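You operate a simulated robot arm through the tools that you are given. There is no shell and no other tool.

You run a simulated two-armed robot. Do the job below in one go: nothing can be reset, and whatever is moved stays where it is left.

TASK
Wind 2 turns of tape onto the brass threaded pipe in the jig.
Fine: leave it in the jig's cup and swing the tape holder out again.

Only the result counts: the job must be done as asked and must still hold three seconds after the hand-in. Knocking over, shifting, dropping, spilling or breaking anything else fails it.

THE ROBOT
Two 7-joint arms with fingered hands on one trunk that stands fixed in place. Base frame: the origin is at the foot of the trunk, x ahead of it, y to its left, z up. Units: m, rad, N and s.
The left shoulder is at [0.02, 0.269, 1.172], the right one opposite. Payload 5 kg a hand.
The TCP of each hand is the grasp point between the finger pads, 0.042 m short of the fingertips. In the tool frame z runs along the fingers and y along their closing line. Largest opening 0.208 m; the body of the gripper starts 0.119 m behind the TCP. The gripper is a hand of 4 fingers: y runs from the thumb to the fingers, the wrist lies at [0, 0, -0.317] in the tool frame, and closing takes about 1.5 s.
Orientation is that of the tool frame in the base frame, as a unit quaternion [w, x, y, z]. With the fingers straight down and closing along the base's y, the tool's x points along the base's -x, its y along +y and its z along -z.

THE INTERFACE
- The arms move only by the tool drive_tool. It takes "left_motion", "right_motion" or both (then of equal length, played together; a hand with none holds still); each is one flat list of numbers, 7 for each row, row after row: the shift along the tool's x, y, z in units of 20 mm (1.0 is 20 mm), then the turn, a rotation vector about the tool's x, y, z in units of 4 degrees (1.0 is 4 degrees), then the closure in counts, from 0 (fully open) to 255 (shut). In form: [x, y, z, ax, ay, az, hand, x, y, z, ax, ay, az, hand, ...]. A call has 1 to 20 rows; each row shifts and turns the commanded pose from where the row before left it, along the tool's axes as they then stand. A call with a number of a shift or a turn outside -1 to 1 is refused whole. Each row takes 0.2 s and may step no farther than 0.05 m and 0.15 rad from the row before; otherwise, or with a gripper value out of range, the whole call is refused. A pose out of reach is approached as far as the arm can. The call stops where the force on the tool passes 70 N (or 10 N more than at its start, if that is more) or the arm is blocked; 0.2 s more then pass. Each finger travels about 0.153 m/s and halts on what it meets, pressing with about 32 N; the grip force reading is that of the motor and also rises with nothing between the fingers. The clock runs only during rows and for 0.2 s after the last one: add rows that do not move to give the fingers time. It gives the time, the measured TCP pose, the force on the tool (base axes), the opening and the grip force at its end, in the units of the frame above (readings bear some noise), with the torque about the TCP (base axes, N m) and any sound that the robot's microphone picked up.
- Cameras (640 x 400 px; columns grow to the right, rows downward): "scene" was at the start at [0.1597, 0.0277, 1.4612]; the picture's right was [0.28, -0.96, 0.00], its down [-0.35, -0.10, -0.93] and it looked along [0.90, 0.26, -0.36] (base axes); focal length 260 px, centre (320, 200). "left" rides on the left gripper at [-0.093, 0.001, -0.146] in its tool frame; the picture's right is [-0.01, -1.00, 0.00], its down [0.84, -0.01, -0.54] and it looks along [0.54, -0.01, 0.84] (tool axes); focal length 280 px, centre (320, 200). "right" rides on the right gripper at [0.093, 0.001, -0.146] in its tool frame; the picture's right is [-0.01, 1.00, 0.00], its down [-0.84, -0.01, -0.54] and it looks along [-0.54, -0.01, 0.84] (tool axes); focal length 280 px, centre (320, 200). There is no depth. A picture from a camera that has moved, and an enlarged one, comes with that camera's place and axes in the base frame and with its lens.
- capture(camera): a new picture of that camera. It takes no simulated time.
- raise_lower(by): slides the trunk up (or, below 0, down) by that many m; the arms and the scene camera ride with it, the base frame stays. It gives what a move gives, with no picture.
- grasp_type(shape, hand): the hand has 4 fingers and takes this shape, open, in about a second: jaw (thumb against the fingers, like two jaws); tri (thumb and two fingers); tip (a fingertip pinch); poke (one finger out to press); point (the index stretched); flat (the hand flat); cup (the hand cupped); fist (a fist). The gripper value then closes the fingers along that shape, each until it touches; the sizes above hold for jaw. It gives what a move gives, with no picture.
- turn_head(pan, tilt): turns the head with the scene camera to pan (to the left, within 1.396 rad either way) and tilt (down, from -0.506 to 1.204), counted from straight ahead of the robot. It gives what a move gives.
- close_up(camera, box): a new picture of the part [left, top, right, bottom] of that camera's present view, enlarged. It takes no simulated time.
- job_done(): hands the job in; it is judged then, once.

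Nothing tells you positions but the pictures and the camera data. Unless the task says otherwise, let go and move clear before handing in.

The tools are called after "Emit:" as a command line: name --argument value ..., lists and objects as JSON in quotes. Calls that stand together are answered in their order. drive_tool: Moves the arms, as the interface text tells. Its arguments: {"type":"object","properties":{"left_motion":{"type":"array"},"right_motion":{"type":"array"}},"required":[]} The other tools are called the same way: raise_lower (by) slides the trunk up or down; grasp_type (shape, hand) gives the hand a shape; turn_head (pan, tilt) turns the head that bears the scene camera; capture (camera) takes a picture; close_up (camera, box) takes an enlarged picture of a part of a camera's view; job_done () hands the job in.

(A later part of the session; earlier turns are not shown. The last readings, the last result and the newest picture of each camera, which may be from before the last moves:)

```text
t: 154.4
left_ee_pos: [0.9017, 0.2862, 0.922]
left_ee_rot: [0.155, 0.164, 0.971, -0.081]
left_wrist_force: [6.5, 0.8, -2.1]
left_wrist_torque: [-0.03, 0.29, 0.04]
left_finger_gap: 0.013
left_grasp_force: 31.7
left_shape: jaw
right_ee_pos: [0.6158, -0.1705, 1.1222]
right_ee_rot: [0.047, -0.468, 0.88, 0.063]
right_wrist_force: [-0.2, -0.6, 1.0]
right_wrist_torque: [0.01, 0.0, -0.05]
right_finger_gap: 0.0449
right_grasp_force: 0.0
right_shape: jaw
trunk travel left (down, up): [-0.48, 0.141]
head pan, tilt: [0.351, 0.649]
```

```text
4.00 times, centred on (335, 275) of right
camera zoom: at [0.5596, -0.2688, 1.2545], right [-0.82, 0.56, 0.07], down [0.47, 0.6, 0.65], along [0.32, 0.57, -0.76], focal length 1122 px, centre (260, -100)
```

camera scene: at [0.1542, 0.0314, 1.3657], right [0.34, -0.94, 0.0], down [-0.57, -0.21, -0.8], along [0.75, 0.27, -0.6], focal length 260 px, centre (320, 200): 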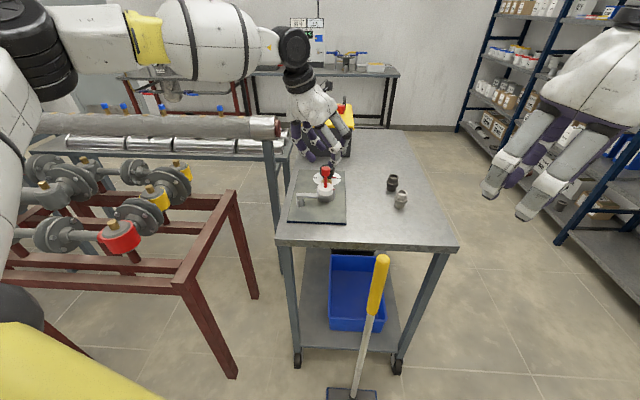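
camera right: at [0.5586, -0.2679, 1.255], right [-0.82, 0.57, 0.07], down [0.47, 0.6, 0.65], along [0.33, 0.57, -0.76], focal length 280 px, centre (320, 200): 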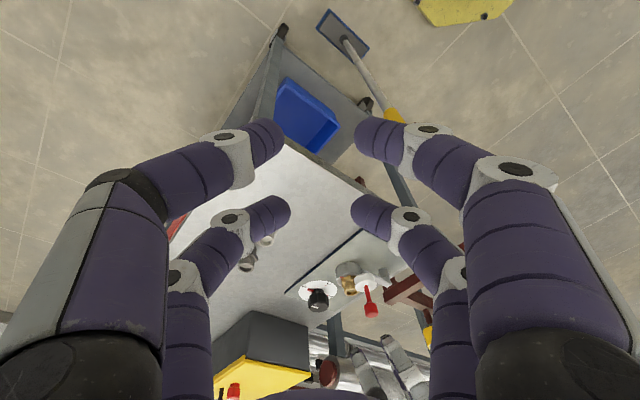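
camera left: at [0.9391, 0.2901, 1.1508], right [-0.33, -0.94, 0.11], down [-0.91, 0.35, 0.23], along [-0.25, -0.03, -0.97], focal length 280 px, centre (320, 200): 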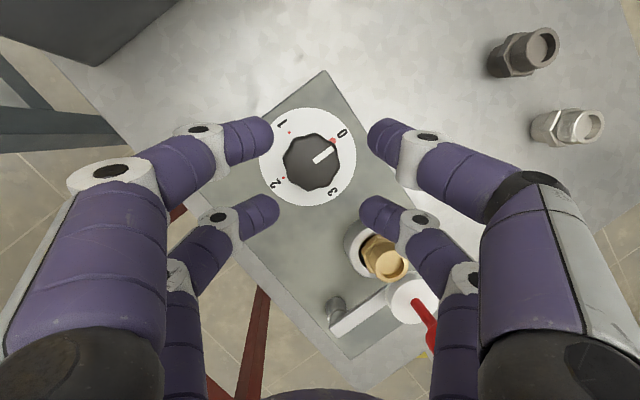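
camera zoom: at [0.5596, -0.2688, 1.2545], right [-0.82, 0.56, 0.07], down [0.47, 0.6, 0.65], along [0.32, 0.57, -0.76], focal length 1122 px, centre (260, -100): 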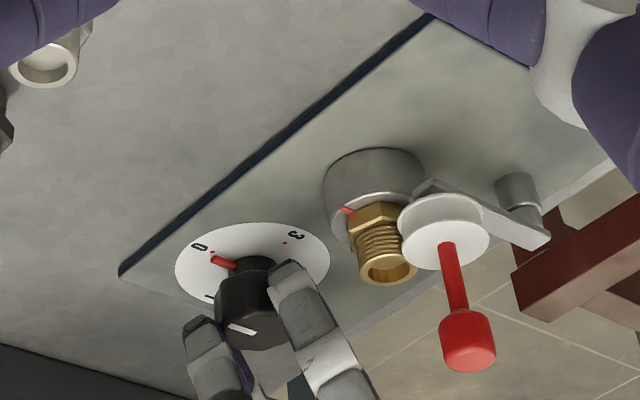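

All four fingers hold the knob. I'll turn it about 16° counter-clockwise first, to see how the pointer and cup respond.

Emit:
drive_tool --left_motion '[0, 0, 0, 0, 0, -1, 242, 0, 0, 0, 0, 0, -1, 242, 0, 0, 0, 0, 0, -1, 242, 0, 0, 0, 0, 0, -1, 242, 0, 0, 0, 0, 0, 0, 242]'

Emit:
close_up --camera "left" --box '[230, 80, 410, 260]'

Emit:
close_up --camera "right" --box '[270, 225, 400, 325]'

```text
t: 155.6
left_ee_pos: [0.902, 0.286, 0.9234]
left_ee_rot: [0.142, 0.027, 0.984, -0.102]
left_wrist_force: [8.8, 11.3, 2.0]
left_wrist_torque: [0.94, -0.47, 0.11]
left_finger_gap: 0.0119
left_grasp_force: 31.9
left_shape: jaw
right_ee_pos: [0.6154, -0.1692, 1.1237]
right_ee_rot: [0.047, -0.469, 0.88, 0.064]
right_wrist_force: [0.3, 0.6, -0.2]
right_wrist_torque: [0.0, 0.03, -0.02]
right_finger_gap: 0.045
right_grasp_force: 0.1
right_shape: jaw
trunk travel left (down, up): [-0.48, 0.141]
head pan, tilt: [0.351, 0.649]
```

```text
2.22 times, centred on (320, 170) of left
camera zoom: at [0.9514, 0.3163, 1.0888], right [-0.07, -0.98, 0.2], down [-0.96, 0.12, 0.27], along [-0.28, -0.17, -0.94], focal length 623 px, centre (320, 267)
```

zoom: 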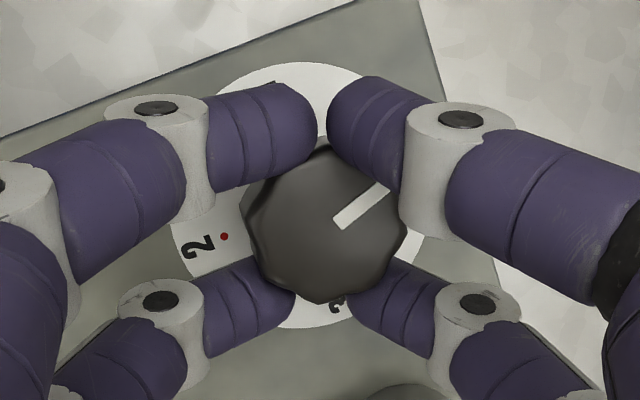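

```text
4.00 times, centred on (335, 275) of right
camera zoom: at [0.5595, -0.2681, 1.2547], right [-0.82, 0.56, 0.07], down [0.47, 0.6, 0.65], along [0.32, 0.57, -0.76], focal length 1122 px, centre (260, -100)
```

zoom: 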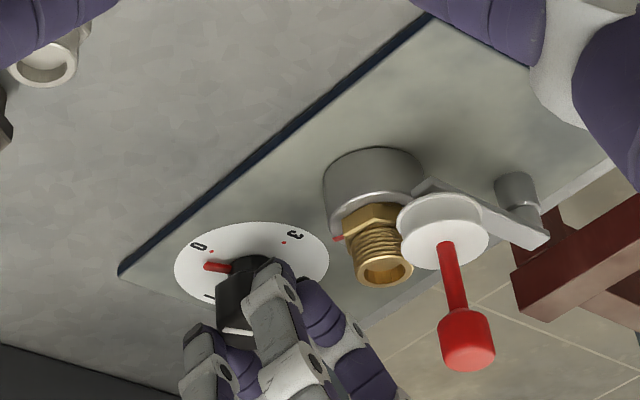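

The knob follows the hand. The pointer moved about 16° while the cup's red mark moved roughly four times as much, so one dial quarter is one turn of the cup, and "2" means 180° of knob rotation. I'll keep turning counter-clockwise.

Emit:
drive_tool --left_motion '[0, 0, 0, 0, 0, -1, 242, 0, 0, 0, 0, 0, -1, 242, 0, 0, 0, 0, 0, -1, 242, 0, 0, 0, 0, 0, -1, 242, 0, 0, 0, 0, 0, -1, 242, 0, 0, 0, 0, 0, -1, 242, 0, 0, 0, 0, 0, 0, 242]'

Emit:
close_up --camera "left" --box '[230, 80, 410, 260]'

Emit:
close_up --camera "right" --box '[270, 225, 400, 325]'

```text
t: 157.2
left_ee_pos: [0.9012, 0.2856, 0.9229]
left_ee_rot: [0.118, -0.179, 0.968, -0.129]
left_wrist_force: [-8.0, 21.5, 3.7]
left_wrist_torque: [1.83, -0.36, 0.07]
left_finger_gap: 0.0125
left_grasp_force: 31.8
left_shape: jaw
right_ee_pos: [0.6148, -0.1695, 1.1236]
right_ee_rot: [0.047, -0.468, 0.88, 0.063]
right_wrist_force: [-0.4, 0.6, -0.8]
right_wrist_torque: [0.01, 0.0, 0.0]
right_finger_gap: 0.045
right_grasp_force: 0.1
right_shape: jaw
trunk travel left (down, up): [-0.48, 0.141]
head pan, tilt: [0.351, 0.649]
```

```text
2.22 times, centred on (320, 170) of left
camera zoom: at [0.9461, 0.3536, 1.0785], right [0.33, -0.9, 0.29], down [-0.91, -0.22, 0.36], along [-0.26, -0.39, -0.89], focal length 623 px, centre (320, 267)
```

zoom: 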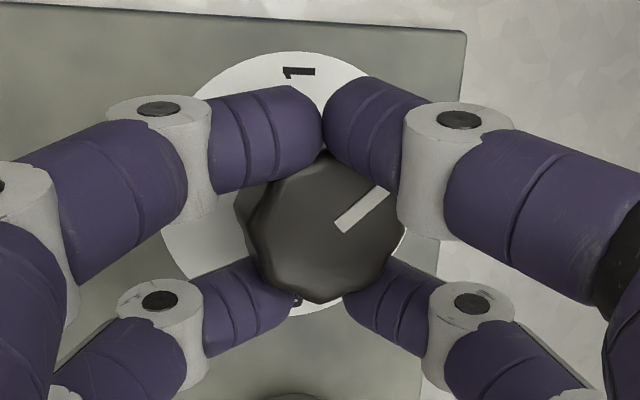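

```text
4.00 times, centred on (335, 275) of right
camera zoom: at [0.5588, -0.2676, 1.2552], right [-0.82, 0.56, 0.07], down [0.47, 0.6, 0.65], along [0.33, 0.57, -0.76], focal length 1122 px, centre (260, -100)
```

zoom: 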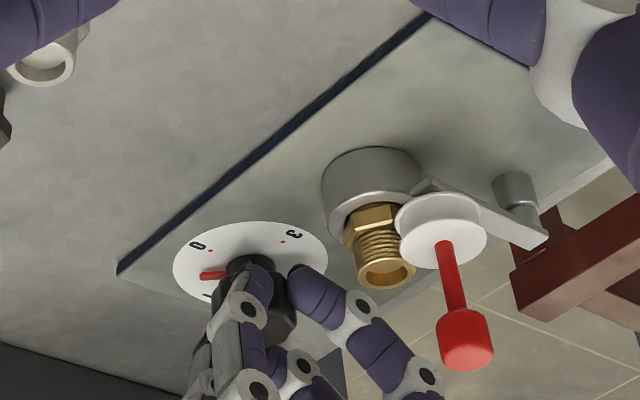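

The pointer is 40° along, and side force is building up because the hand leans. I'll regrip: open, turn the hand back 48° without touching the knob, and close again.

Emit:
drive_tool --left_motion '[0, 0, 0, 0, 0, 0, 232, 0, 0, 0, 0, 0, 0, 215, 0, 0, 0, 0, 0, 0, 200, 0, 0, 0, 0, 0, 0, 194, 0, 0, 0, 0, 0, 0, 194]'

Emit:
close_up --camera "left" --box '[210, 60, 430, 280]'

Emit:
close_up --camera "right" --box '[270, 225, 400, 325]'

```text
t: 158.4
left_ee_pos: [0.9019, 0.2852, 0.9238]
left_ee_rot: [0.118, -0.178, 0.968, -0.129]
left_wrist_force: [0.6, 0.1, 0.1]
left_wrist_torque: [0.01, 0.0, -0.01]
left_finger_gap: 0.0492
left_grasp_force: 0.1
left_shape: jaw
right_ee_pos: [0.6153, -0.1708, 1.123]
right_ee_rot: [0.047, -0.469, 0.88, 0.063]
right_wrist_force: [0.0, -0.3, 0.0]
right_wrist_torque: [0.01, 0.03, -0.03]
right_finger_gap: 0.045
right_grasp_force: 0.0
right_shape: jaw
trunk travel left (down, up): [-0.48, 0.141]
head pan, tilt: [0.351, 0.649]
```

```text
1.82 times, centred on (320, 170) of left
camera zoom: at [0.9468, 0.3516, 1.079], right [0.33, -0.9, 0.3], down [-0.91, -0.21, 0.36], along [-0.26, -0.38, -0.89], focal length 510 px, centre (320, 254)
```

zoom: 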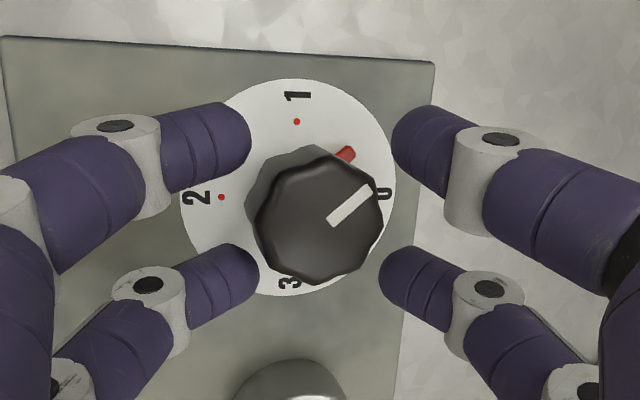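

```text
4.00 times, centred on (335, 275) of right
camera zoom: at [0.559, -0.2688, 1.2548], right [-0.82, 0.56, 0.07], down [0.47, 0.6, 0.65], along [0.33, 0.57, -0.76], focal length 1122 px, centre (260, -100)
```

zoom: 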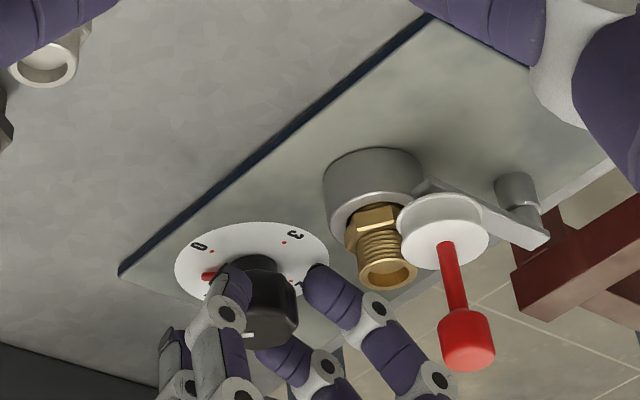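

The knob stays where I left it, nearly halfway from 0 to 1. I'll rotate the open hand back, then regrip and turn on.

Emit:
drive_tool --left_motion '[0, 0, 0, 0, 0, 1, 194, 0, 0, 0, 0, 0, 1, 194, 0, 0, 0, 0, 0, 1, 194, 0, 0, 0, 0, 0, 1, 194, 0, 0, 0, 0, 0, 1, 194, 0, 0, 0, 0, 0, 1, 194, 0, 0, 0, 0, 0, 1, 194, 0, 0, 0, 0, 0, 1, 194, 0, 0, 0, 0, 0, 1, 194, 0, 0, 0, 0, 0, 1, 194, 0, 0, 0, 0, 0, 1, 194, 0, 0, 0, 0, 0, 1, 194, 0, 0, 0, 0, 0, 0, 194]'

Emit:
close_up --camera "left" --box '[210, 60, 430, 280]'

```text
t: 161.2
left_ee_pos: [0.9031, 0.2842, 0.9235]
left_ee_rot: [0.161, 0.231, 0.957, -0.069]
left_wrist_force: [-0.7, -0.2, -0.5]
left_wrist_torque: [0.01, -0.01, 0.01]
left_finger_gap: 0.0492
left_grasp_force: 0.0
left_shape: jaw
right_ee_pos: [0.6154, -0.1718, 1.1219]
right_ee_rot: [0.046, -0.469, 0.88, 0.063]
right_wrist_force: [0.4, 0.1, -0.4]
right_wrist_torque: [0.02, 0.0, -0.02]
right_finger_gap: 0.045
right_grasp_force: 0.1
right_shape: jaw
trunk travel left (down, up): [-0.48, 0.141]
head pan, tilt: [0.351, 0.649]
```

```text
1.82 times, centred on (320, 170) of left
camera zoom: at [0.9416, 0.277, 1.0934], right [-0.45, -0.89, 0.06], down [-0.86, 0.46, 0.22], along [-0.23, 0.04, -0.97], focal length 510 px, centre (320, 254)
```

zoom: 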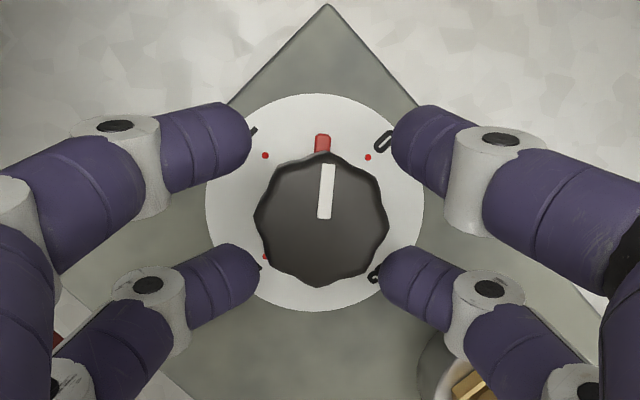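

The pointer is exactly 40° along. I'll close and turn another 48°.

Emit:
drive_tool --left_motion '[0, 0, 0, 0, 0, 0, 202, 0, 0, 0, 0, 0, 0, 210, 0, 0, 0, 0, 0, 0, 218, 0, 0, 0, 0, 0, 0, 226, 0, 0, 0, 0, 0, 0, 234, 0, 0, 0, 0, 0, 0, 242, 0, 0, 0, 0, 0, 0, 242, 0, 0, 0, 0, 0, -1, 242, 0, 0, 0, 0, 0, -1, 242, 0, 0, 0, 0, 0, -1, 242, 0, 0, 0, 0, 0, -1, 242, 0, 0, 0, 0, 0, -1, 242, 0, 0, 0, 0, 0, -1, 242, 0, 0, 0, 0, 0, -1, 242, 0, 0, 0, 0, 0, -1, 242, 0, 0, 0, 0, 0, -1, 242, 0, 0, 0, 0, 0, -1, 242, 0, 0, 0, 0, 0, -1, 242, 0, 0, 0, 0, 0, -1, 242]'

Emit:
close_up --camera "left" --box '[210, 60, 430, 280]'

Emit:
close_up --camera "right" --box '[270, 225, 400, 325]'

```text
t: 165.2
left_ee_pos: [0.9015, 0.2866, 0.9235]
left_ee_rot: [0.118, -0.178, 0.968, -0.129]
left_wrist_force: [1.4, 21.7, -2.7]
left_wrist_torque: [1.82, -0.5, 0.13]
left_finger_gap: 0.0115
left_grasp_force: 32.2
left_shape: jaw
right_ee_pos: [0.6153, -0.1702, 1.1217]
right_ee_rot: [0.044, -0.469, 0.88, 0.063]
right_wrist_force: [-0.1, 0.2, -0.1]
right_wrist_torque: [0.0, 0.03, -0.01]
right_finger_gap: 0.0453
right_grasp_force: 0.1
right_shape: jaw
trunk travel left (down, up): [-0.48, 0.141]
head pan, tilt: [0.351, 0.649]
```

```text
1.82 times, centred on (320, 170) of left
camera zoom: at [0.9465, 0.354, 1.0777], right [0.33, -0.9, 0.29], down [-0.91, -0.22, 0.36], along [-0.26, -0.39, -0.89], focal length 510 px, centre (320, 254)
```

zoom: 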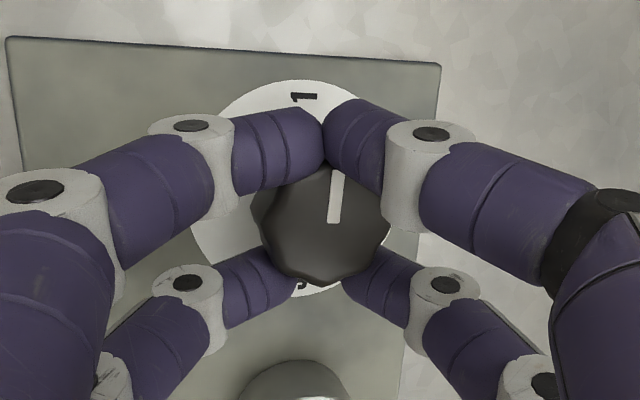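

```text
4.00 times, centred on (335, 275) of right
camera zoom: at [0.5596, -0.2674, 1.2548], right [-0.82, 0.56, 0.07], down [0.47, 0.6, 0.65], along [0.32, 0.57, -0.76], focal length 1122 px, centre (260, -100)
```

zoom: 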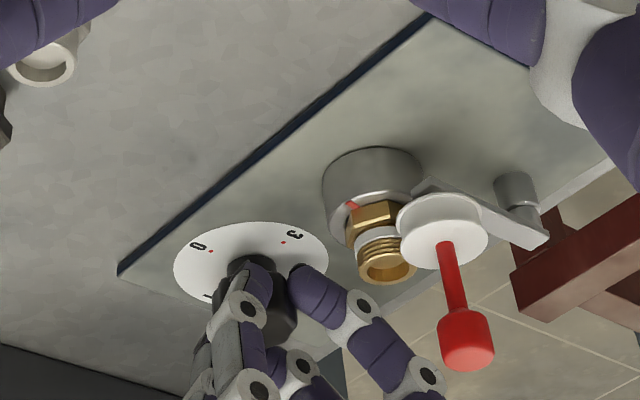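

White tape is showing on the brass thread, and the cup mark has come almost full circle: nearly one turn. I'll do the next regrip and stroke.

Emit:
drive_tool --left_motion '[0, 0, 0, 0, 0, 0, 232, 0, 0, 0, 0, 0, 0, 215, 0, 0, 0, 0, 0, 0, 200, 0, 0, 0, 0, 0, 0, 194, 0, 0, 0, 0, 0, 0, 194, 0, 0, 0, 0, 0, 1, 194, 0, 0, 0, 0, 0, 1, 194, 0, 0, 0, 0, 0, 1, 194, 0, 0, 0, 0, 0, 1, 194, 0, 0, 0, 0, 0, 1, 194, 0, 0, 0, 0, 0, 1, 194, 0, 0, 0, 0, 0, 1, 194, 0, 0, 0, 0, 0, 1, 194, 0, 0, 0, 0, 0, 1, 194, 0, 0, 0, 0, 0, 1, 194, 0, 0, 0, 0, 0, 1, 194, 0, 0, 0, 0, 0, 1, 194, 0, 0, 0, 0, 0, 0, 194]'

Emit:
close_up --camera "left" --box '[210, 60, 430, 280]'

Emit:
close_up --camera "right" --box '[270, 225, 400, 325]'

```text
t: 169.0
left_ee_pos: [0.9025, 0.2834, 0.9231]
left_ee_rot: [0.16, 0.231, 0.957, -0.069]
left_wrist_force: [-0.2, -0.3, 0.0]
left_wrist_torque: [0.0, -0.01, -0.04]
left_finger_gap: 0.0493
left_grasp_force: 0.1
left_shape: jaw
right_ee_pos: [0.6152, -0.1714, 1.1223]
right_ee_rot: [0.047, -0.468, 0.88, 0.063]
right_wrist_force: [0.1, 0.4, 0.7]
right_wrist_torque: [0.01, 0.0, 0.01]
right_finger_gap: 0.045
right_grasp_force: 0.1
right_shape: jaw
trunk travel left (down, up): [-0.48, 0.141]
head pan, tilt: [0.351, 0.649]
```

```text
1.82 times, centred on (320, 170) of left
camera zoom: at [0.9412, 0.2764, 1.0937], right [-0.45, -0.89, 0.06], down [-0.86, 0.46, 0.22], along [-0.23, 0.04, -0.97], focal length 510 px, centre (320, 254)
```

zoom: 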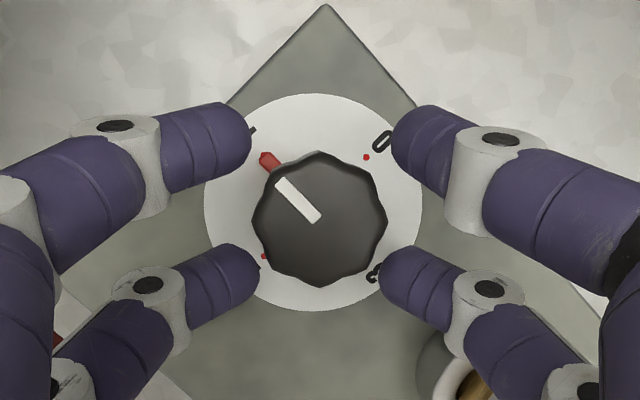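

```text
4.00 times, centred on (335, 275) of right
camera zoom: at [0.5592, -0.2688, 1.2547], right [-0.82, 0.56, 0.07], down [0.47, 0.6, 0.65], along [0.33, 0.57, -0.76], focal length 1122 px, centre (260, -100)
```

zoom: 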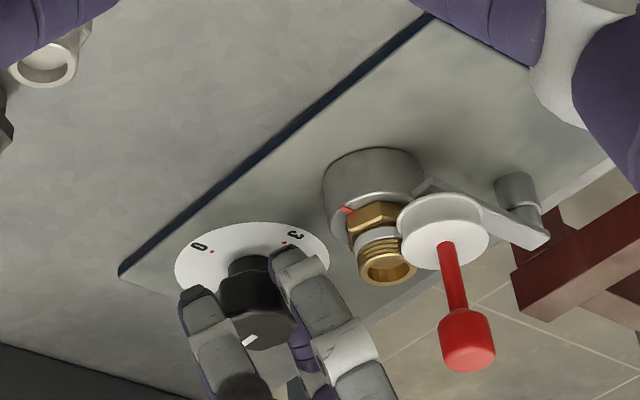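

The pointer is at 1 and the cup mark is back at its start: one turn wound. I'll do the next 48°.

Emit:
drive_tool --left_motion '[0, 0, 0, 0, 0, 0, 202, 0, 0, 0, 0, 0, 0, 210, 0, 0, 0, 0, 0, 0, 218, 0, 0, 0, 0, 0, 0, 226, 0, 0, 0, 0, 0, 0, 234, 0, 0, 0, 0, 0, 0, 242, 0, 0, 0, 0, 0, 0, 242, 0, 0, 0, 0, 0, -1, 242, 0, 0, 0, 0, 0, -1, 242, 0, 0, 0, 0, 0, -1, 242, 0, 0, 0, 0, 0, -1, 242, 0, 0, 0, 0, 0, -1, 242, 0, 0, 0, 0, 0, -1, 242, 0, 0, 0, 0, 0, -1, 242, 0, 0, 0, 0, 0, -1, 242, 0, 0, 0, 0, 0, -1, 242, 0, 0, 0, 0, 0, -1, 242, 0, 0, 0, 0, 0, -1, 242, 0, 0, 0, 0, 0, -1, 242]'

Emit:
drive_tool --left_motion '[0, 0, 0, 0, 0, 0, 232, 0, 0, 0, 0, 0, 0, 215, 0, 0, 0, 0, 0, 0, 200, 0, 0, 0, 0, 0, 0, 194, 0, 0, 0, 0, 0, 0, 194]'

Emit:
close_up --camera "left" --box '[210, 60, 430, 280]'

Emit:
close_up --camera "right" --box '[270, 225, 400, 325]'

```text
t: 173.0
left_ee_pos: [0.9017, 0.2874, 0.9221]
left_ee_rot: [0.117, -0.179, 0.968, -0.129]
left_wrist_force: [-6.8, 16.8, -9.0]
left_wrist_torque: [1.76, -0.12, 0.05]
left_finger_gap: 0.0119
left_grasp_force: 31.5
left_shape: jaw
right_ee_pos: [0.6159, -0.1701, 1.1228]
right_ee_rot: [0.046, -0.469, 0.88, 0.063]
right_wrist_force: [-0.4, 1.2, 0.7]
right_wrist_torque: [0.03, 0.0, -0.01]
right_finger_gap: 0.045
right_grasp_force: 0.1
right_shape: jaw
trunk travel left (down, up): [-0.48, 0.141]
head pan, tilt: [0.351, 0.649]
```

```text
t: 174.2
left_ee_pos: [0.9024, 0.2846, 0.9238]
left_ee_rot: [0.118, -0.178, 0.968, -0.13]
left_wrist_force: [0.4, -0.1, -0.2]
left_wrist_torque: [0.02, -0.01, -0.03]
left_finger_gap: 0.0492
left_grasp_force: 0.1
left_shape: jaw
right_ee_pos: [0.6148, -0.171, 1.1236]
right_ee_rot: [0.047, -0.468, 0.88, 0.063]
right_wrist_force: [-0.1, -0.1, -0.4]
right_wrist_torque: [-0.02, -0.02, 0.0]
right_finger_gap: 0.0451
right_grasp_force: 0.1
right_shape: jaw
trunk travel left (down, up): [-0.48, 0.141]
head pan, tilt: [0.351, 0.649]
```

```text
1.82 times, centred on (320, 170) of left
camera zoom: at [0.9465, 0.3521, 1.0788], right [0.33, -0.9, 0.3], down [-0.91, -0.21, 0.36], along [-0.26, -0.38, -0.89], focal length 510 px, centre (320, 254)
```

zoom: 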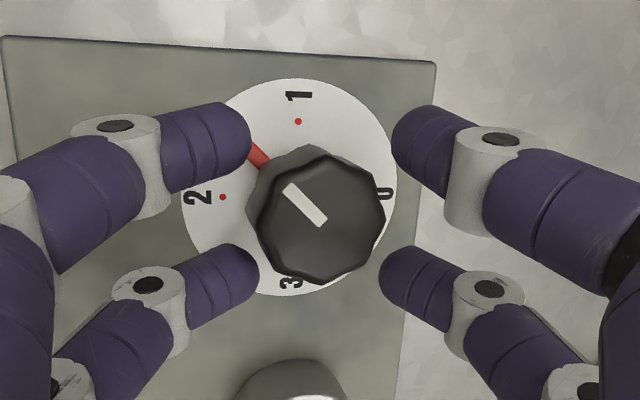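

```text
4.00 times, centred on (335, 275) of right
camera zoom: at [0.5591, -0.2688, 1.2547], right [-0.82, 0.56, 0.07], down [0.47, 0.6, 0.65], along [0.33, 0.57, -0.76], focal length 1122 px, centre (260, -100)
```

zoom: 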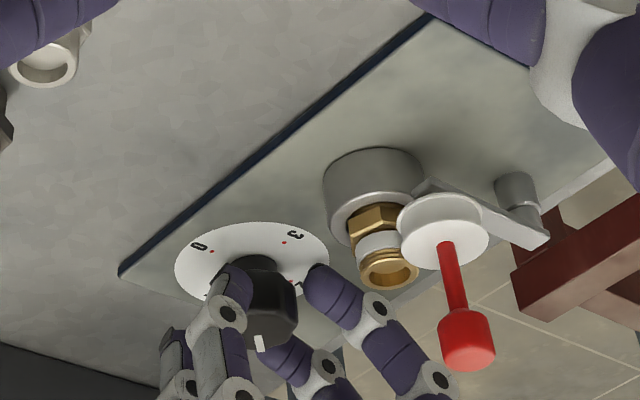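

About 1.5 turns are done. I'll rotate the open hand back and measure the pointer angle precisely for the final stroke.

Emit:
drive_tool --left_motion '[0, 0, 0, 0, 0, 1, 194, 0, 0, 0, 0, 0, 1, 194, 0, 0, 0, 0, 0, 1, 194, 0, 0, 0, 0, 0, 1, 194, 0, 0, 0, 0, 0, 1, 194, 0, 0, 0, 0, 0, 1, 194, 0, 0, 0, 0, 0, 1, 194, 0, 0, 0, 0, 0, 1, 194, 0, 0, 0, 0, 0, 1, 194, 0, 0, 0, 0, 0, 1, 194, 0, 0, 0, 0, 0, 1, 194, 0, 0, 0, 0, 0, 1, 194, 0, 0, 0, 0, 0, 0, 194]'

Emit:
close_up --camera "left" --box '[240, 80, 400, 230]'

Emit:
close_up --camera "right" --box '[340, 260, 390, 300]'

```text
t: 177.0
left_ee_pos: [0.9015, 0.2836, 0.923]
left_ee_rot: [0.161, 0.231, 0.957, -0.069]
left_wrist_force: [-0.3, 0.7, -0.3]
left_wrist_torque: [0.01, -0.02, 0.02]
left_finger_gap: 0.0489
left_grasp_force: 0.2
left_shape: jaw
right_ee_pos: [0.6149, -0.1717, 1.1229]
right_ee_rot: [0.047, -0.469, 0.88, 0.063]
right_wrist_force: [-0.7, -0.3, -0.1]
right_wrist_torque: [-0.01, -0.02, -0.01]
right_finger_gap: 0.0452
right_grasp_force: 0.0
right_shape: jaw
trunk travel left (down, up): [-0.48, 0.141]
head pan, tilt: [0.351, 0.649]
```

```text
2.67 times, centred on (320, 155) of left
camera zoom: at [0.9409, 0.277, 1.0937], right [-0.45, -0.89, 0.06], down [-0.86, 0.46, 0.22], along [-0.23, 0.04, -0.97], focal length 748 px, centre (320, 320)
```

zoom: 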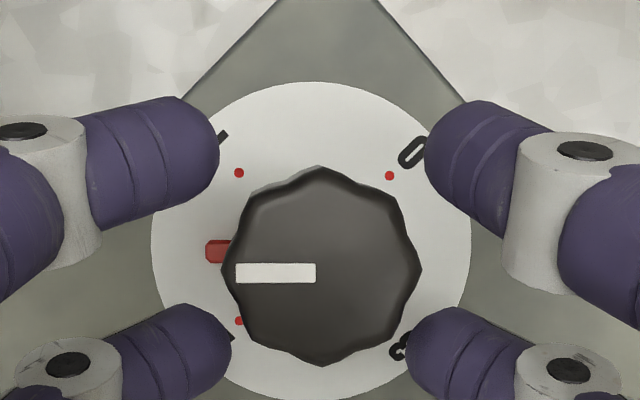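

```text
10.00 times, centred on (365, 280) of right
camera zoom: at [0.5592, -0.2688, 1.2547], right [-0.82, 0.56, 0.07], down [0.47, 0.6, 0.65], along [0.33, 0.57, -0.76], focal length 2804 px, centre (-130, -600)
```

zoom: 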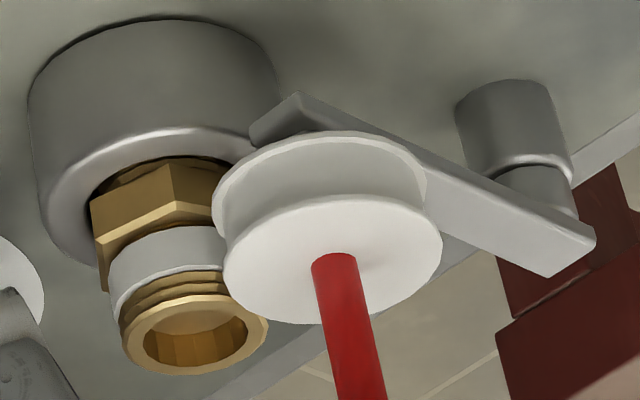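

The pointer reads 135° with the dots clearly visible, so 45° remain to "2". I'll regrip and turn 45°.

Emit:
drive_tool --left_motion '[0, 0, 0, 0, 0, 0, 202, 0, 0, 0, 0, 0, 0, 210, 0, 0, 0, 0, 0, 0, 218, 0, 0, 0, 0, 0, 0, 226, 0, 0, 0, 0, 0, 0, 234, 0, 0, 0, 0, 0, 0, 242, 0, 0, 0, 0, 0, 0, 242, 0, 0, 0, 0, 0, -1, 242, 0, 0, 0, 0, 0, -1, 242, 0, 0, 0, 0, 0, -1, 242, 0, 0, 0, 0, 0, -1, 242, 0, 0, 0, 0, 0, -1, 242, 0, 0, 0, 0, 0, -1, 242, 0, 0, 0, 0, 0, -1, 242, 0, 0, 0, 0, 0, -1, 242, 0, 0, 0, 0, 0, -1, 242, 0, 0, 0, 0, 0, -1, 242, 0, 0, 0, 0, 0, -1, 242, 0, 0, 0, 0, 0, -0.25, 242]'

Emit:
drive_tool --left_motion '[0, 0, 0, 0, 0, 0, 232, 0, 0, 0, 0, 0, 0, 215, 0, 0, 0, 0, 0, 0, 200, 0, 0, 0, 0, 0, 0, 194, 0, 0, 0, 0, 0, 0, 194]'

Emit:
close_up --camera "left" --box '[240, 80, 400, 230]'

Emit:
close_up --camera "right" --box '[290, 245, 400, 325]'

```text
t: 181.0
left_ee_pos: [0.9017, 0.2861, 0.9224]
left_ee_rot: [0.121, -0.152, 0.973, -0.126]
left_wrist_force: [-10.5, 17.1, -11.3]
left_wrist_torque: [1.66, -0.03, 0.07]
left_finger_gap: 0.0123
left_grasp_force: 31.5
left_shape: jaw
right_ee_pos: [0.6158, -0.1706, 1.1232]
right_ee_rot: [0.046, -0.469, 0.88, 0.063]
right_wrist_force: [0.9, -0.1, 0.1]
right_wrist_torque: [0.01, 0.01, 0.01]
right_finger_gap: 0.0451
right_grasp_force: 0.0
right_shape: jaw
trunk travel left (down, up): [-0.48, 0.141]
head pan, tilt: [0.351, 0.649]
```

```text
t: 182.2
left_ee_pos: [0.9029, 0.2846, 0.9242]
left_ee_rot: [0.122, -0.153, 0.973, -0.127]
left_wrist_force: [0.4, 0.1, 0.2]
left_wrist_torque: [0.0, 0.0, 0.0]
left_finger_gap: 0.0493
left_grasp_force: 0.0
left_shape: jaw
right_ee_pos: [0.6157, -0.1708, 1.123]
right_ee_rot: [0.046, -0.469, 0.88, 0.064]
right_wrist_force: [0.2, -0.3, 0.0]
right_wrist_torque: [0.02, 0.0, -0.01]
right_finger_gap: 0.0449
right_grasp_force: 0.0
right_shape: jaw
trunk travel left (down, up): [-0.48, 0.141]
head pan, tilt: [0.351, 0.649]
```

```text
2.67 times, centred on (320, 155) of left
camera zoom: at [0.9481, 0.3472, 1.0808], right [0.28, -0.92, 0.29], down [-0.92, -0.17, 0.34], along [-0.26, -0.36, -0.9], focal length 748 px, centre (320, 320)
```

zoom: 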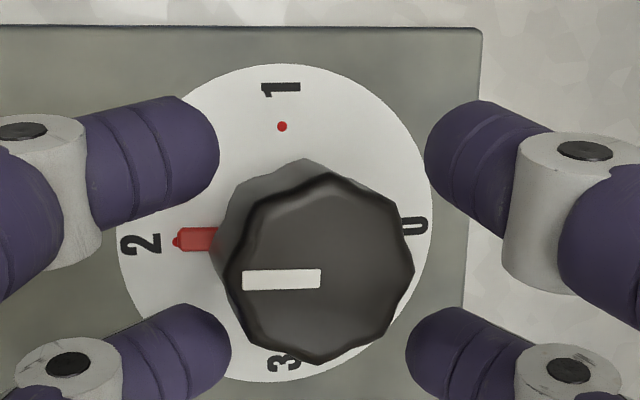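

```text
5.00 times, centred on (345, 285) of right
camera zoom: at [0.5591, -0.2688, 1.2547], right [-0.82, 0.56, 0.07], down [0.47, 0.6, 0.65], along [0.33, 0.57, -0.76], focal length 1402 px, centre (195, -225)
```

zoom: 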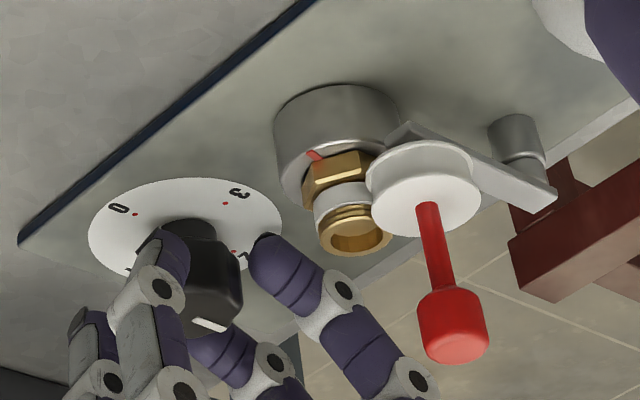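

The pointer is just about 4–5° short of "2"; the cup mark agrees, being about 18° short of two full turns. I'll regrip here and turn the last few degrees.

Emit:
drive_tool --left_motion '[0, 0, 0, 0, 0, 0, 202, 0, 0, 0, 0, 0, 0, 210, 0, 0, 0, 0, 0, 0, 218, 0, 0, 0, 0, 0, 0, 226, 0, 0, 0, 0, 0, 0, 234, 0, 0, 0, 0, 0, 0, 242, 0, 0, 0, 0, 0, 0, 242, 0, 0, 0, 0, 0, -0.6, 242, 0, 0, 0, 0, 0, -0.6, 242, 0, 0, 0, 0, 0, 0, 242]'

Emit:
drive_tool --left_motion '[0, 0, 0, 0, 0, 0, 232, 0, 0, 0, 0, 0, 0, 215, 0, 0, 0, 0, 0, 0, 200, 0, 0, 0, 0, 0, 0, 194, 0, 0, 0, 0, 0, 0, 194]'

Emit:
close_up --camera "left" --box '[240, 80, 400, 230]'

Emit:
close_up --camera "right" --box '[290, 245, 390, 325]'

```text
t: 184.4
left_ee_pos: [0.9023, 0.2841, 0.922]
left_ee_rot: [0.115, -0.194, 0.965, -0.132]
left_wrist_force: [-5.0, 4.8, -7.2]
left_wrist_torque: [0.55, 0.27, 0.0]
left_finger_gap: 0.0102
left_grasp_force: 32.1
left_shape: jaw
right_ee_pos: [0.6158, -0.171, 1.123]
right_ee_rot: [0.046, -0.469, 0.88, 0.064]
right_wrist_force: [0.1, -0.1, -0.4]
right_wrist_torque: [0.02, -0.02, -0.01]
right_finger_gap: 0.045
right_grasp_force: 0.0
right_shape: jaw
trunk travel left (down, up): [-0.48, 0.141]
head pan, tilt: [0.351, 0.649]
```

```text
t: 185.6
left_ee_pos: [0.9026, 0.2836, 0.923]
left_ee_rot: [0.117, -0.193, 0.965, -0.131]
left_wrist_force: [-0.9, 0.4, 0.4]
left_wrist_torque: [-0.02, -0.02, 0.0]
left_finger_gap: 0.0491
left_grasp_force: 0.1
left_shape: jaw
right_ee_pos: [0.615, -0.1711, 1.1214]
right_ee_rot: [0.047, -0.469, 0.88, 0.063]
right_wrist_force: [-0.6, -0.4, -0.5]
right_wrist_torque: [0.02, -0.03, 0.02]
right_finger_gap: 0.0453
right_grasp_force: 0.1
right_shape: jaw
trunk travel left (down, up): [-0.48, 0.141]
head pan, tilt: [0.351, 0.649]
```

```text
2.67 times, centred on (320, 155) of left
camera zoom: at [0.9456, 0.3545, 1.0782], right [0.36, -0.89, 0.3], down [-0.9, -0.24, 0.36], along [-0.25, -0.4, -0.88], focal length 748 px, centre (320, 320)
```

zoom: 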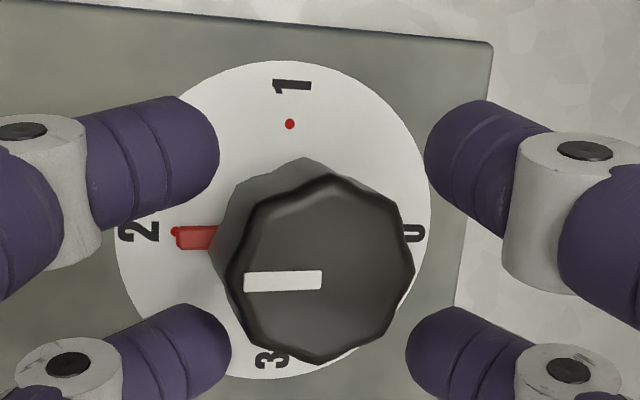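

```text
5.00 times, centred on (340, 285) of right
camera zoom: at [0.5591, -0.2688, 1.2547], right [-0.82, 0.56, 0.07], down [0.47, 0.6, 0.65], along [0.33, 0.57, -0.76], focal length 1402 px, centre (220, -225)
```

zoom: 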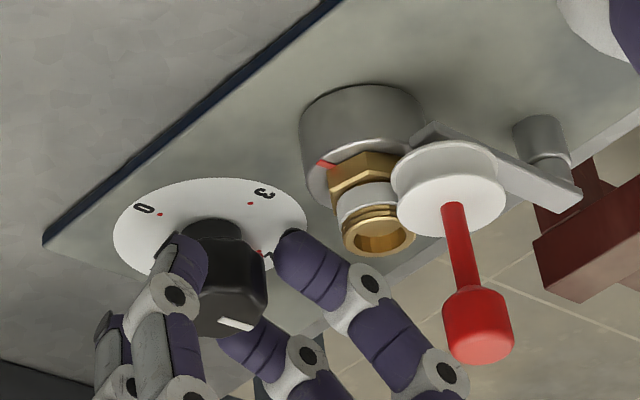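

The cup mark is back exactly where it started and the pointer is on 2: two full turns. I'll lift the hand off the knob, close it into prongs again, and turn it back for the handle.

Emit:
drive_tool --left_motion '[-0.175, -0.298, -0.937, 0, 0, 0, 194, -0.175, -0.298, -0.937, 0, 0, 0, 194, -0.175, -0.298, -0.937, 0, 0, 0, 194, -0.175, -0.298, -0.937, 0, 0, 0, 194, -0.175, -0.298, -0.937, 0, 0, 0, 194, -0.175, -0.298, -0.937, 0, 0, 0, 194, 0, 0, 0, 0, 0, 0, 194]'

Emit:
drive_tool --left_motion '[0, 0, 0, 0, 0, 0.95, 210, 0, 0, 0, 0, 0, 0.95, 225, 0, 0, 0, 0, 0, 0.95, 240, 0, 0, 0, 0, 0, 0.95, 255, 0, 0, 0, 0, 0, 0.95, 255, 0, 0, 0, 0, 0, 0.95, 255, 0, 0, 0, 0, 0, 0.95, 255, 0, 0, 0, 0, 0, 0.95, 255, 0, 0, 0, 0, 0, 0.95, 255, 0, 0, 0, 0, 0, 0.95, 255, 0, 0, 0, 0, 0, 0.95, 255, 0, 0, 0, 0, 0, 0, 255]'

Emit:
close_up --camera "right" --box '[290, 245, 390, 325]'

Emit:
capture --camera "left"

```text
t: 187.2
left_ee_pos: [0.9005, 0.2851, 1.0426]
left_ee_rot: [0.117, -0.193, 0.965, -0.131]
left_wrist_force: [0.3, -0.9, -0.2]
left_wrist_torque: [0.02, -0.01, -0.01]
left_finger_gap: 0.0494
left_grasp_force: 0.1
left_shape: jaw
right_ee_pos: [0.6152, -0.1705, 1.1229]
right_ee_rot: [0.046, -0.469, 0.88, 0.063]
right_wrist_force: [0.6, 0.8, 0.1]
right_wrist_torque: [0.01, 0.01, -0.03]
right_finger_gap: 0.045
right_grasp_force: 0.2
right_shape: jaw
trunk travel left (down, up): [-0.48, 0.141]
head pan, tilt: [0.351, 0.649]
```

```text
t: 189.8
left_ee_pos: [0.9038, 0.2839, 1.0434]
left_ee_rot: [0.154, 0.165, 0.971, -0.082]
left_wrist_force: [-0.2, 0.4, 0.0]
left_wrist_torque: [0.01, 0.0, 0.0]
left_finger_gap: 0.0
left_grasp_force: 31.8
left_shape: jaw
right_ee_pos: [0.6152, -0.1712, 1.1223]
right_ee_rot: [0.046, -0.468, 0.88, 0.064]
right_wrist_force: [-1.2, 0.7, -1.7]
right_wrist_torque: [0.0, 0.03, 0.01]
right_finger_gap: 0.0449
right_grasp_force: 0.0
right_shape: jaw
trunk travel left (down, up): [-0.48, 0.141]
head pan, tilt: [0.351, 0.649]
```

```text
5.00 times, centred on (340, 285) of right
camera zoom: at [0.5592, -0.2688, 1.2547], right [-0.82, 0.56, 0.07], down [0.47, 0.6, 0.65], along [0.33, 0.57, -0.76], focal length 1402 px, centre (220, -225)
```

zoom: 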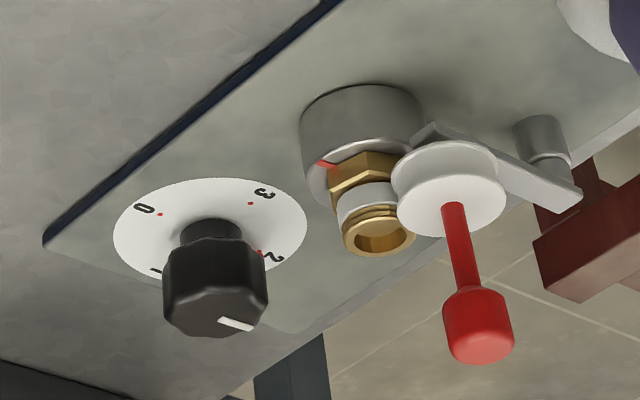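

```text
taken
camera left: at [0.9473, 0.2891, 1.2119], right [-0.33, -0.94, 0.11], down [-0.91, 0.35, 0.23], along [-0.25, -0.02, -0.97], focal length 280 px, centre (320, 200)
```

left: 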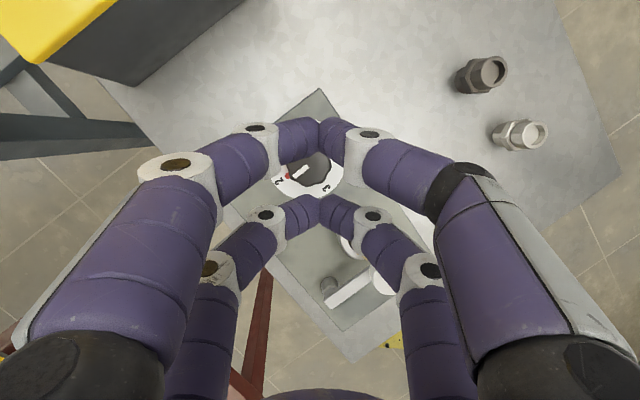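

Tape is on the thread, the pointer is on 2, and the cup mark is home. Now I'll move the prongs above the handle to swing the holder out.

Emit:
drive_tool --left_motion '[-0.343, -0.11, -0.978, 0, 0, 0, 255, -0.343, -0.11, -0.978, 0, 0, 0, 255, 0.978, -0.827, -0.249, 0, 0, 0, 255, 0.978, -0.827, -0.249, 0, 0, 0, 255, 0.978, -0.827, -0.249, 0, 0, 0, 255, 0.978, -0.827, -0.249, 0, 0, 0, 255, 0.978, -0.827, -0.249, 0, 0, 0, 255, 0.978, -0.827, -0.249, 0, 0, 0, 255, 0, 0, 0, 0, 0, 0, 255]'

Emit:
capture --camera "left"

Emit:
close_up --camera "left" --box '[220, 90, 420, 250]'

```text
t: 191.8
left_ee_pos: [0.7541, 0.2318, 1.0856]
left_ee_rot: [0.155, 0.165, 0.971, -0.081]
left_wrist_force: [-0.5, 0.0, 0.2]
left_wrist_torque: [-0.01, 0.04, 0.0]
left_finger_gap: 0.0
left_grasp_force: 32.3
left_shape: jaw
right_ee_pos: [0.6166, -0.1706, 1.1223]
right_ee_rot: [0.046, -0.468, 0.88, 0.062]
right_wrist_force: [-0.1, 0.3, -0.4]
right_wrist_torque: [0.02, 0.02, 0.0]
right_finger_gap: 0.0451
right_grasp_force: 0.0
right_shape: jaw
trunk travel left (down, up): [-0.48, 0.141]
head pan, tilt: [0.351, 0.649]
```

```text
taken
camera left: at [0.799, 0.237, 1.2543], right [-0.33, -0.94, 0.11], down [-0.91, 0.35, 0.23], along [-0.26, -0.03, -0.97], focal length 280 px, centre (320, 200)
```

left: 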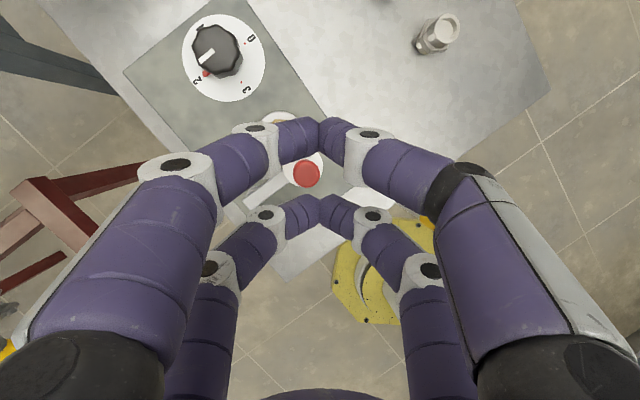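

```text
2.50 times, centred on (320, 170) of left
camera zoom: at [0.799, 0.237, 1.2543], right [-0.33, -0.94, 0.11], down [-0.91, 0.35, 0.23], along [-0.26, -0.03, -0.97], focal length 701 px, centre (320, 275)
```

zoom: 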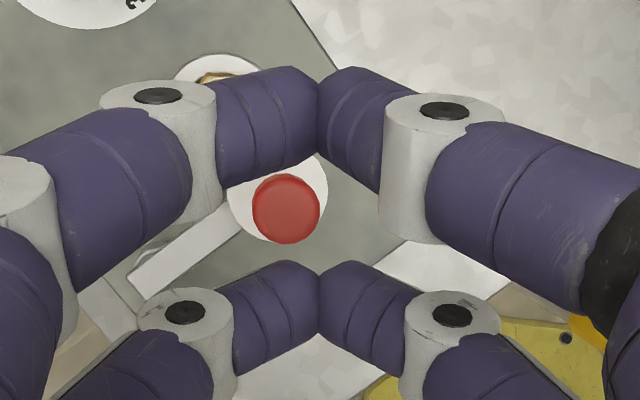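

The handle is about 4 mm closer to one prong than ideal, so I'll shift to centre it and lower part way.

Emit:
drive_tool --left_motion '[0.224, 0.228, -0.104, 0, 0, 0, 255, 0.289, 0.093, 0.823, 0, 0, 0, 255, 0.289, 0.093, 0.823, 0, 0, 0, 255, 0.289, 0.093, 0.823, 0, 0, 0, 255, 0, 0, 0, 0, 0, 0, 255]'

Emit:
close_up --camera "left" --box '[220, 90, 420, 250]'

Emit:
close_up --camera "scene" --box '[280, 140, 370, 230]'

```text
t: 193.0
left_ee_pos: [0.7504, 0.2395, 1.0334]
left_ee_rot: [0.155, 0.165, 0.971, -0.082]
left_wrist_force: [0.1, -0.6, 0.8]
left_wrist_torque: [0.0, -0.06, -0.02]
left_finger_gap: 0.0
left_grasp_force: 32.1
left_shape: jaw
right_ee_pos: [0.6156, -0.1704, 1.1222]
right_ee_rot: [0.046, -0.469, 0.88, 0.062]
right_wrist_force: [-0.7, 0.5, -0.1]
right_wrist_torque: [0.01, -0.03, 0.0]
right_finger_gap: 0.0447
right_grasp_force: 0.0
right_shape: jaw
trunk travel left (down, up): [-0.48, 0.141]
head pan, tilt: [0.351, 0.649]
```

```text
2.50 times, centred on (320, 170) of left
camera zoom: at [0.7956, 0.2437, 1.2025], right [-0.33, -0.94, 0.11], down [-0.91, 0.35, 0.23], along [-0.25, -0.03, -0.97], focal length 701 px, centre (320, 275)
```

zoom: 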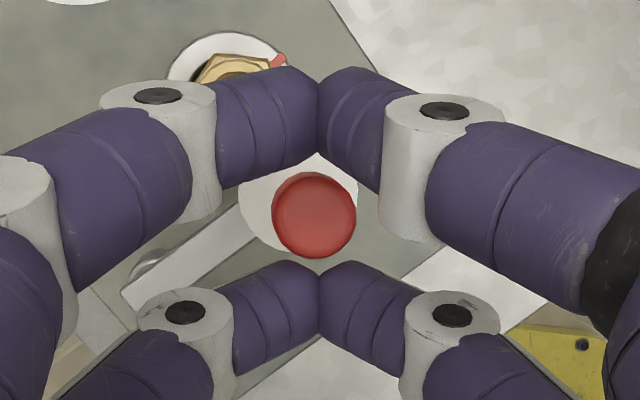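

```text
4.44 times, centred on (325, 185) of scene
camera zoom: at [0.1543, 0.0313, 1.3655], right [0.34, -0.94, 0.0], down [-0.57, -0.21, -0.8], along [0.75, 0.27, -0.6], focal length 1154 px, centre (298, 267)
```

zoom: 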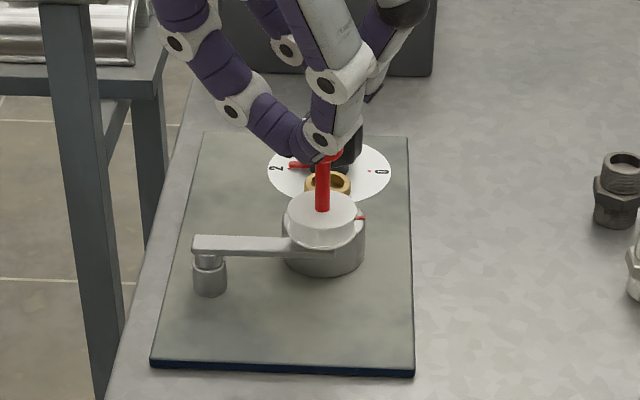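

The cap is centred in the gap now. I'll lower the rest of the way.

Emit:
drive_tool --left_motion '[0.289, 0.093, 0.823, 0, 0, 0, 255, 0.289, 0.093, 0.823, 0, 0, 0, 255, 0.116, 0.037, 0.33, 0, 0, 0, 255, 0, 0, 0, 0, 0, 0, 255]'

Emit:
close_up --camera "left" --box '[220, 90, 420, 250]'

Emit:
close_up --camera "right" --box '[290, 245, 390, 325]'

```text
t: 194.0
left_ee_pos: [0.7508, 0.2383, 0.9908]
left_ee_rot: [0.156, 0.163, 0.971, -0.081]
left_wrist_force: [-0.5, -0.5, 0.3]
left_wrist_torque: [0.0, -0.01, 0.02]
left_finger_gap: 0.0001
left_grasp_force: 31.9
left_shape: jaw
right_ee_pos: [0.6159, -0.1719, 1.1218]
right_ee_rot: [0.047, -0.469, 0.88, 0.063]
right_wrist_force: [0.4, -0.6, 0.7]
right_wrist_torque: [0.01, -0.04, -0.02]
right_finger_gap: 0.0453
right_grasp_force: 0.1
right_shape: jaw
trunk travel left (down, up): [-0.48, 0.141]
head pan, tilt: [0.351, 0.649]
```

```text
2.50 times, centred on (320, 170) of left
camera zoom: at [0.7955, 0.2433, 1.1598], right [-0.33, -0.94, 0.11], down [-0.91, 0.35, 0.23], along [-0.25, -0.02, -0.97], focal length 701 px, centre (320, 275)
```

zoom: 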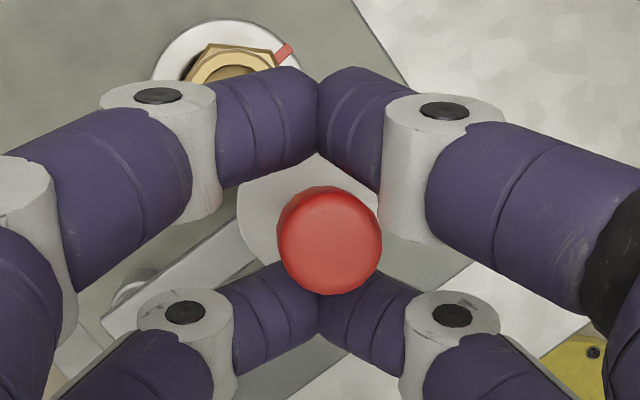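

```text
5.00 times, centred on (340, 285) of right
camera zoom: at [0.5591, -0.2688, 1.2547], right [-0.82, 0.56, 0.07], down [0.47, 0.6, 0.65], along [0.33, 0.57, -0.76], focal length 1402 px, centre (220, -225)
```

zoom: 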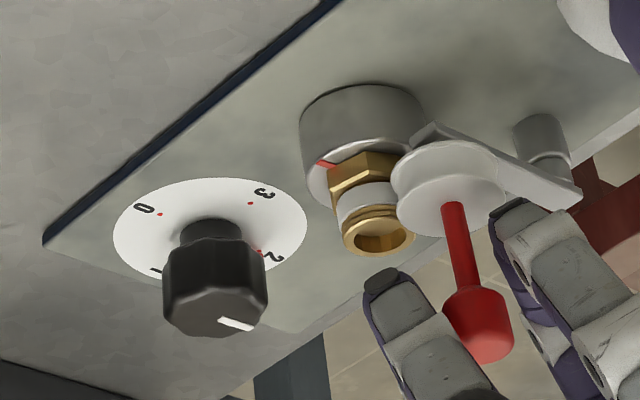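

The prongs straddle the handle without contact. Now I'll swing the holder out along the reverse arc, checking on the way.

Emit:
drive_tool --left_motion '[0.283, -0.187, -0.078, 0, 0, 0, 255, 0.297, -0.161, -0.086, 0, 0, 0, 255, 0.31, -0.135, -0.094, 0, 0, 0, 255, 0.319, -0.107, -0.1, 0, 0, 0, 255, 0, 0, 0, 0, 0, 0, 255]'

Emit:
close_up --camera "left" --box '[220, 90, 420, 250]'

Emit:
close_up --camera "right" --box '[290, 245, 390, 325]'

```text
t: 195.2
left_ee_pos: [0.7245, 0.2355, 0.9889]
left_ee_rot: [0.155, 0.164, 0.971, -0.081]
left_wrist_force: [0.4, -1.0, 0.1]
left_wrist_torque: [-0.02, -0.02, -0.04]
left_finger_gap: 0.0
left_grasp_force: 31.8
left_shape: jaw
right_ee_pos: [0.616, -0.1717, 1.1227]
right_ee_rot: [0.047, -0.469, 0.88, 0.063]
right_wrist_force: [0.4, -0.1, -0.3]
right_wrist_torque: [0.0, -0.04, -0.01]
right_finger_gap: 0.0449
right_grasp_force: 0.1
right_shape: jaw
trunk travel left (down, up): [-0.48, 0.141]
head pan, tilt: [0.351, 0.649]
```

```text
2.50 times, centred on (320, 170) of left
camera zoom: at [0.7687, 0.2412, 1.1589], right [-0.33, -0.94, 0.11], down [-0.91, 0.35, 0.23], along [-0.26, -0.03, -0.97], focal length 701 px, centre (320, 275)
```

zoom: 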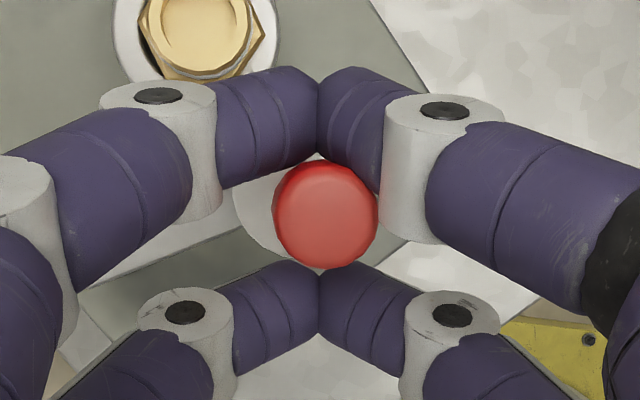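

```text
5.00 times, centred on (340, 285) of right
camera zoom: at [0.5593, -0.2688, 1.2546], right [-0.82, 0.56, 0.07], down [0.47, 0.6, 0.65], along [0.33, 0.57, -0.76], focal length 1402 px, centre (220, -225)
```

zoom: 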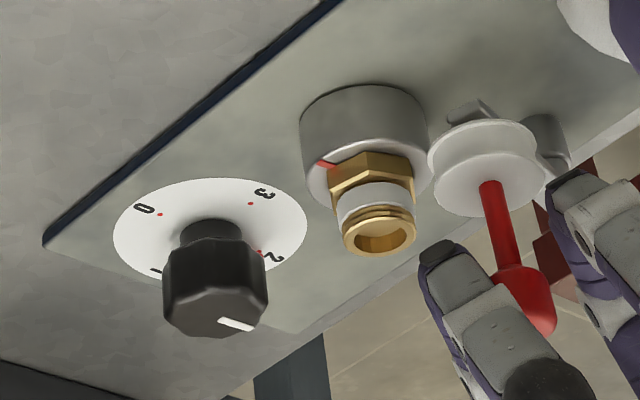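

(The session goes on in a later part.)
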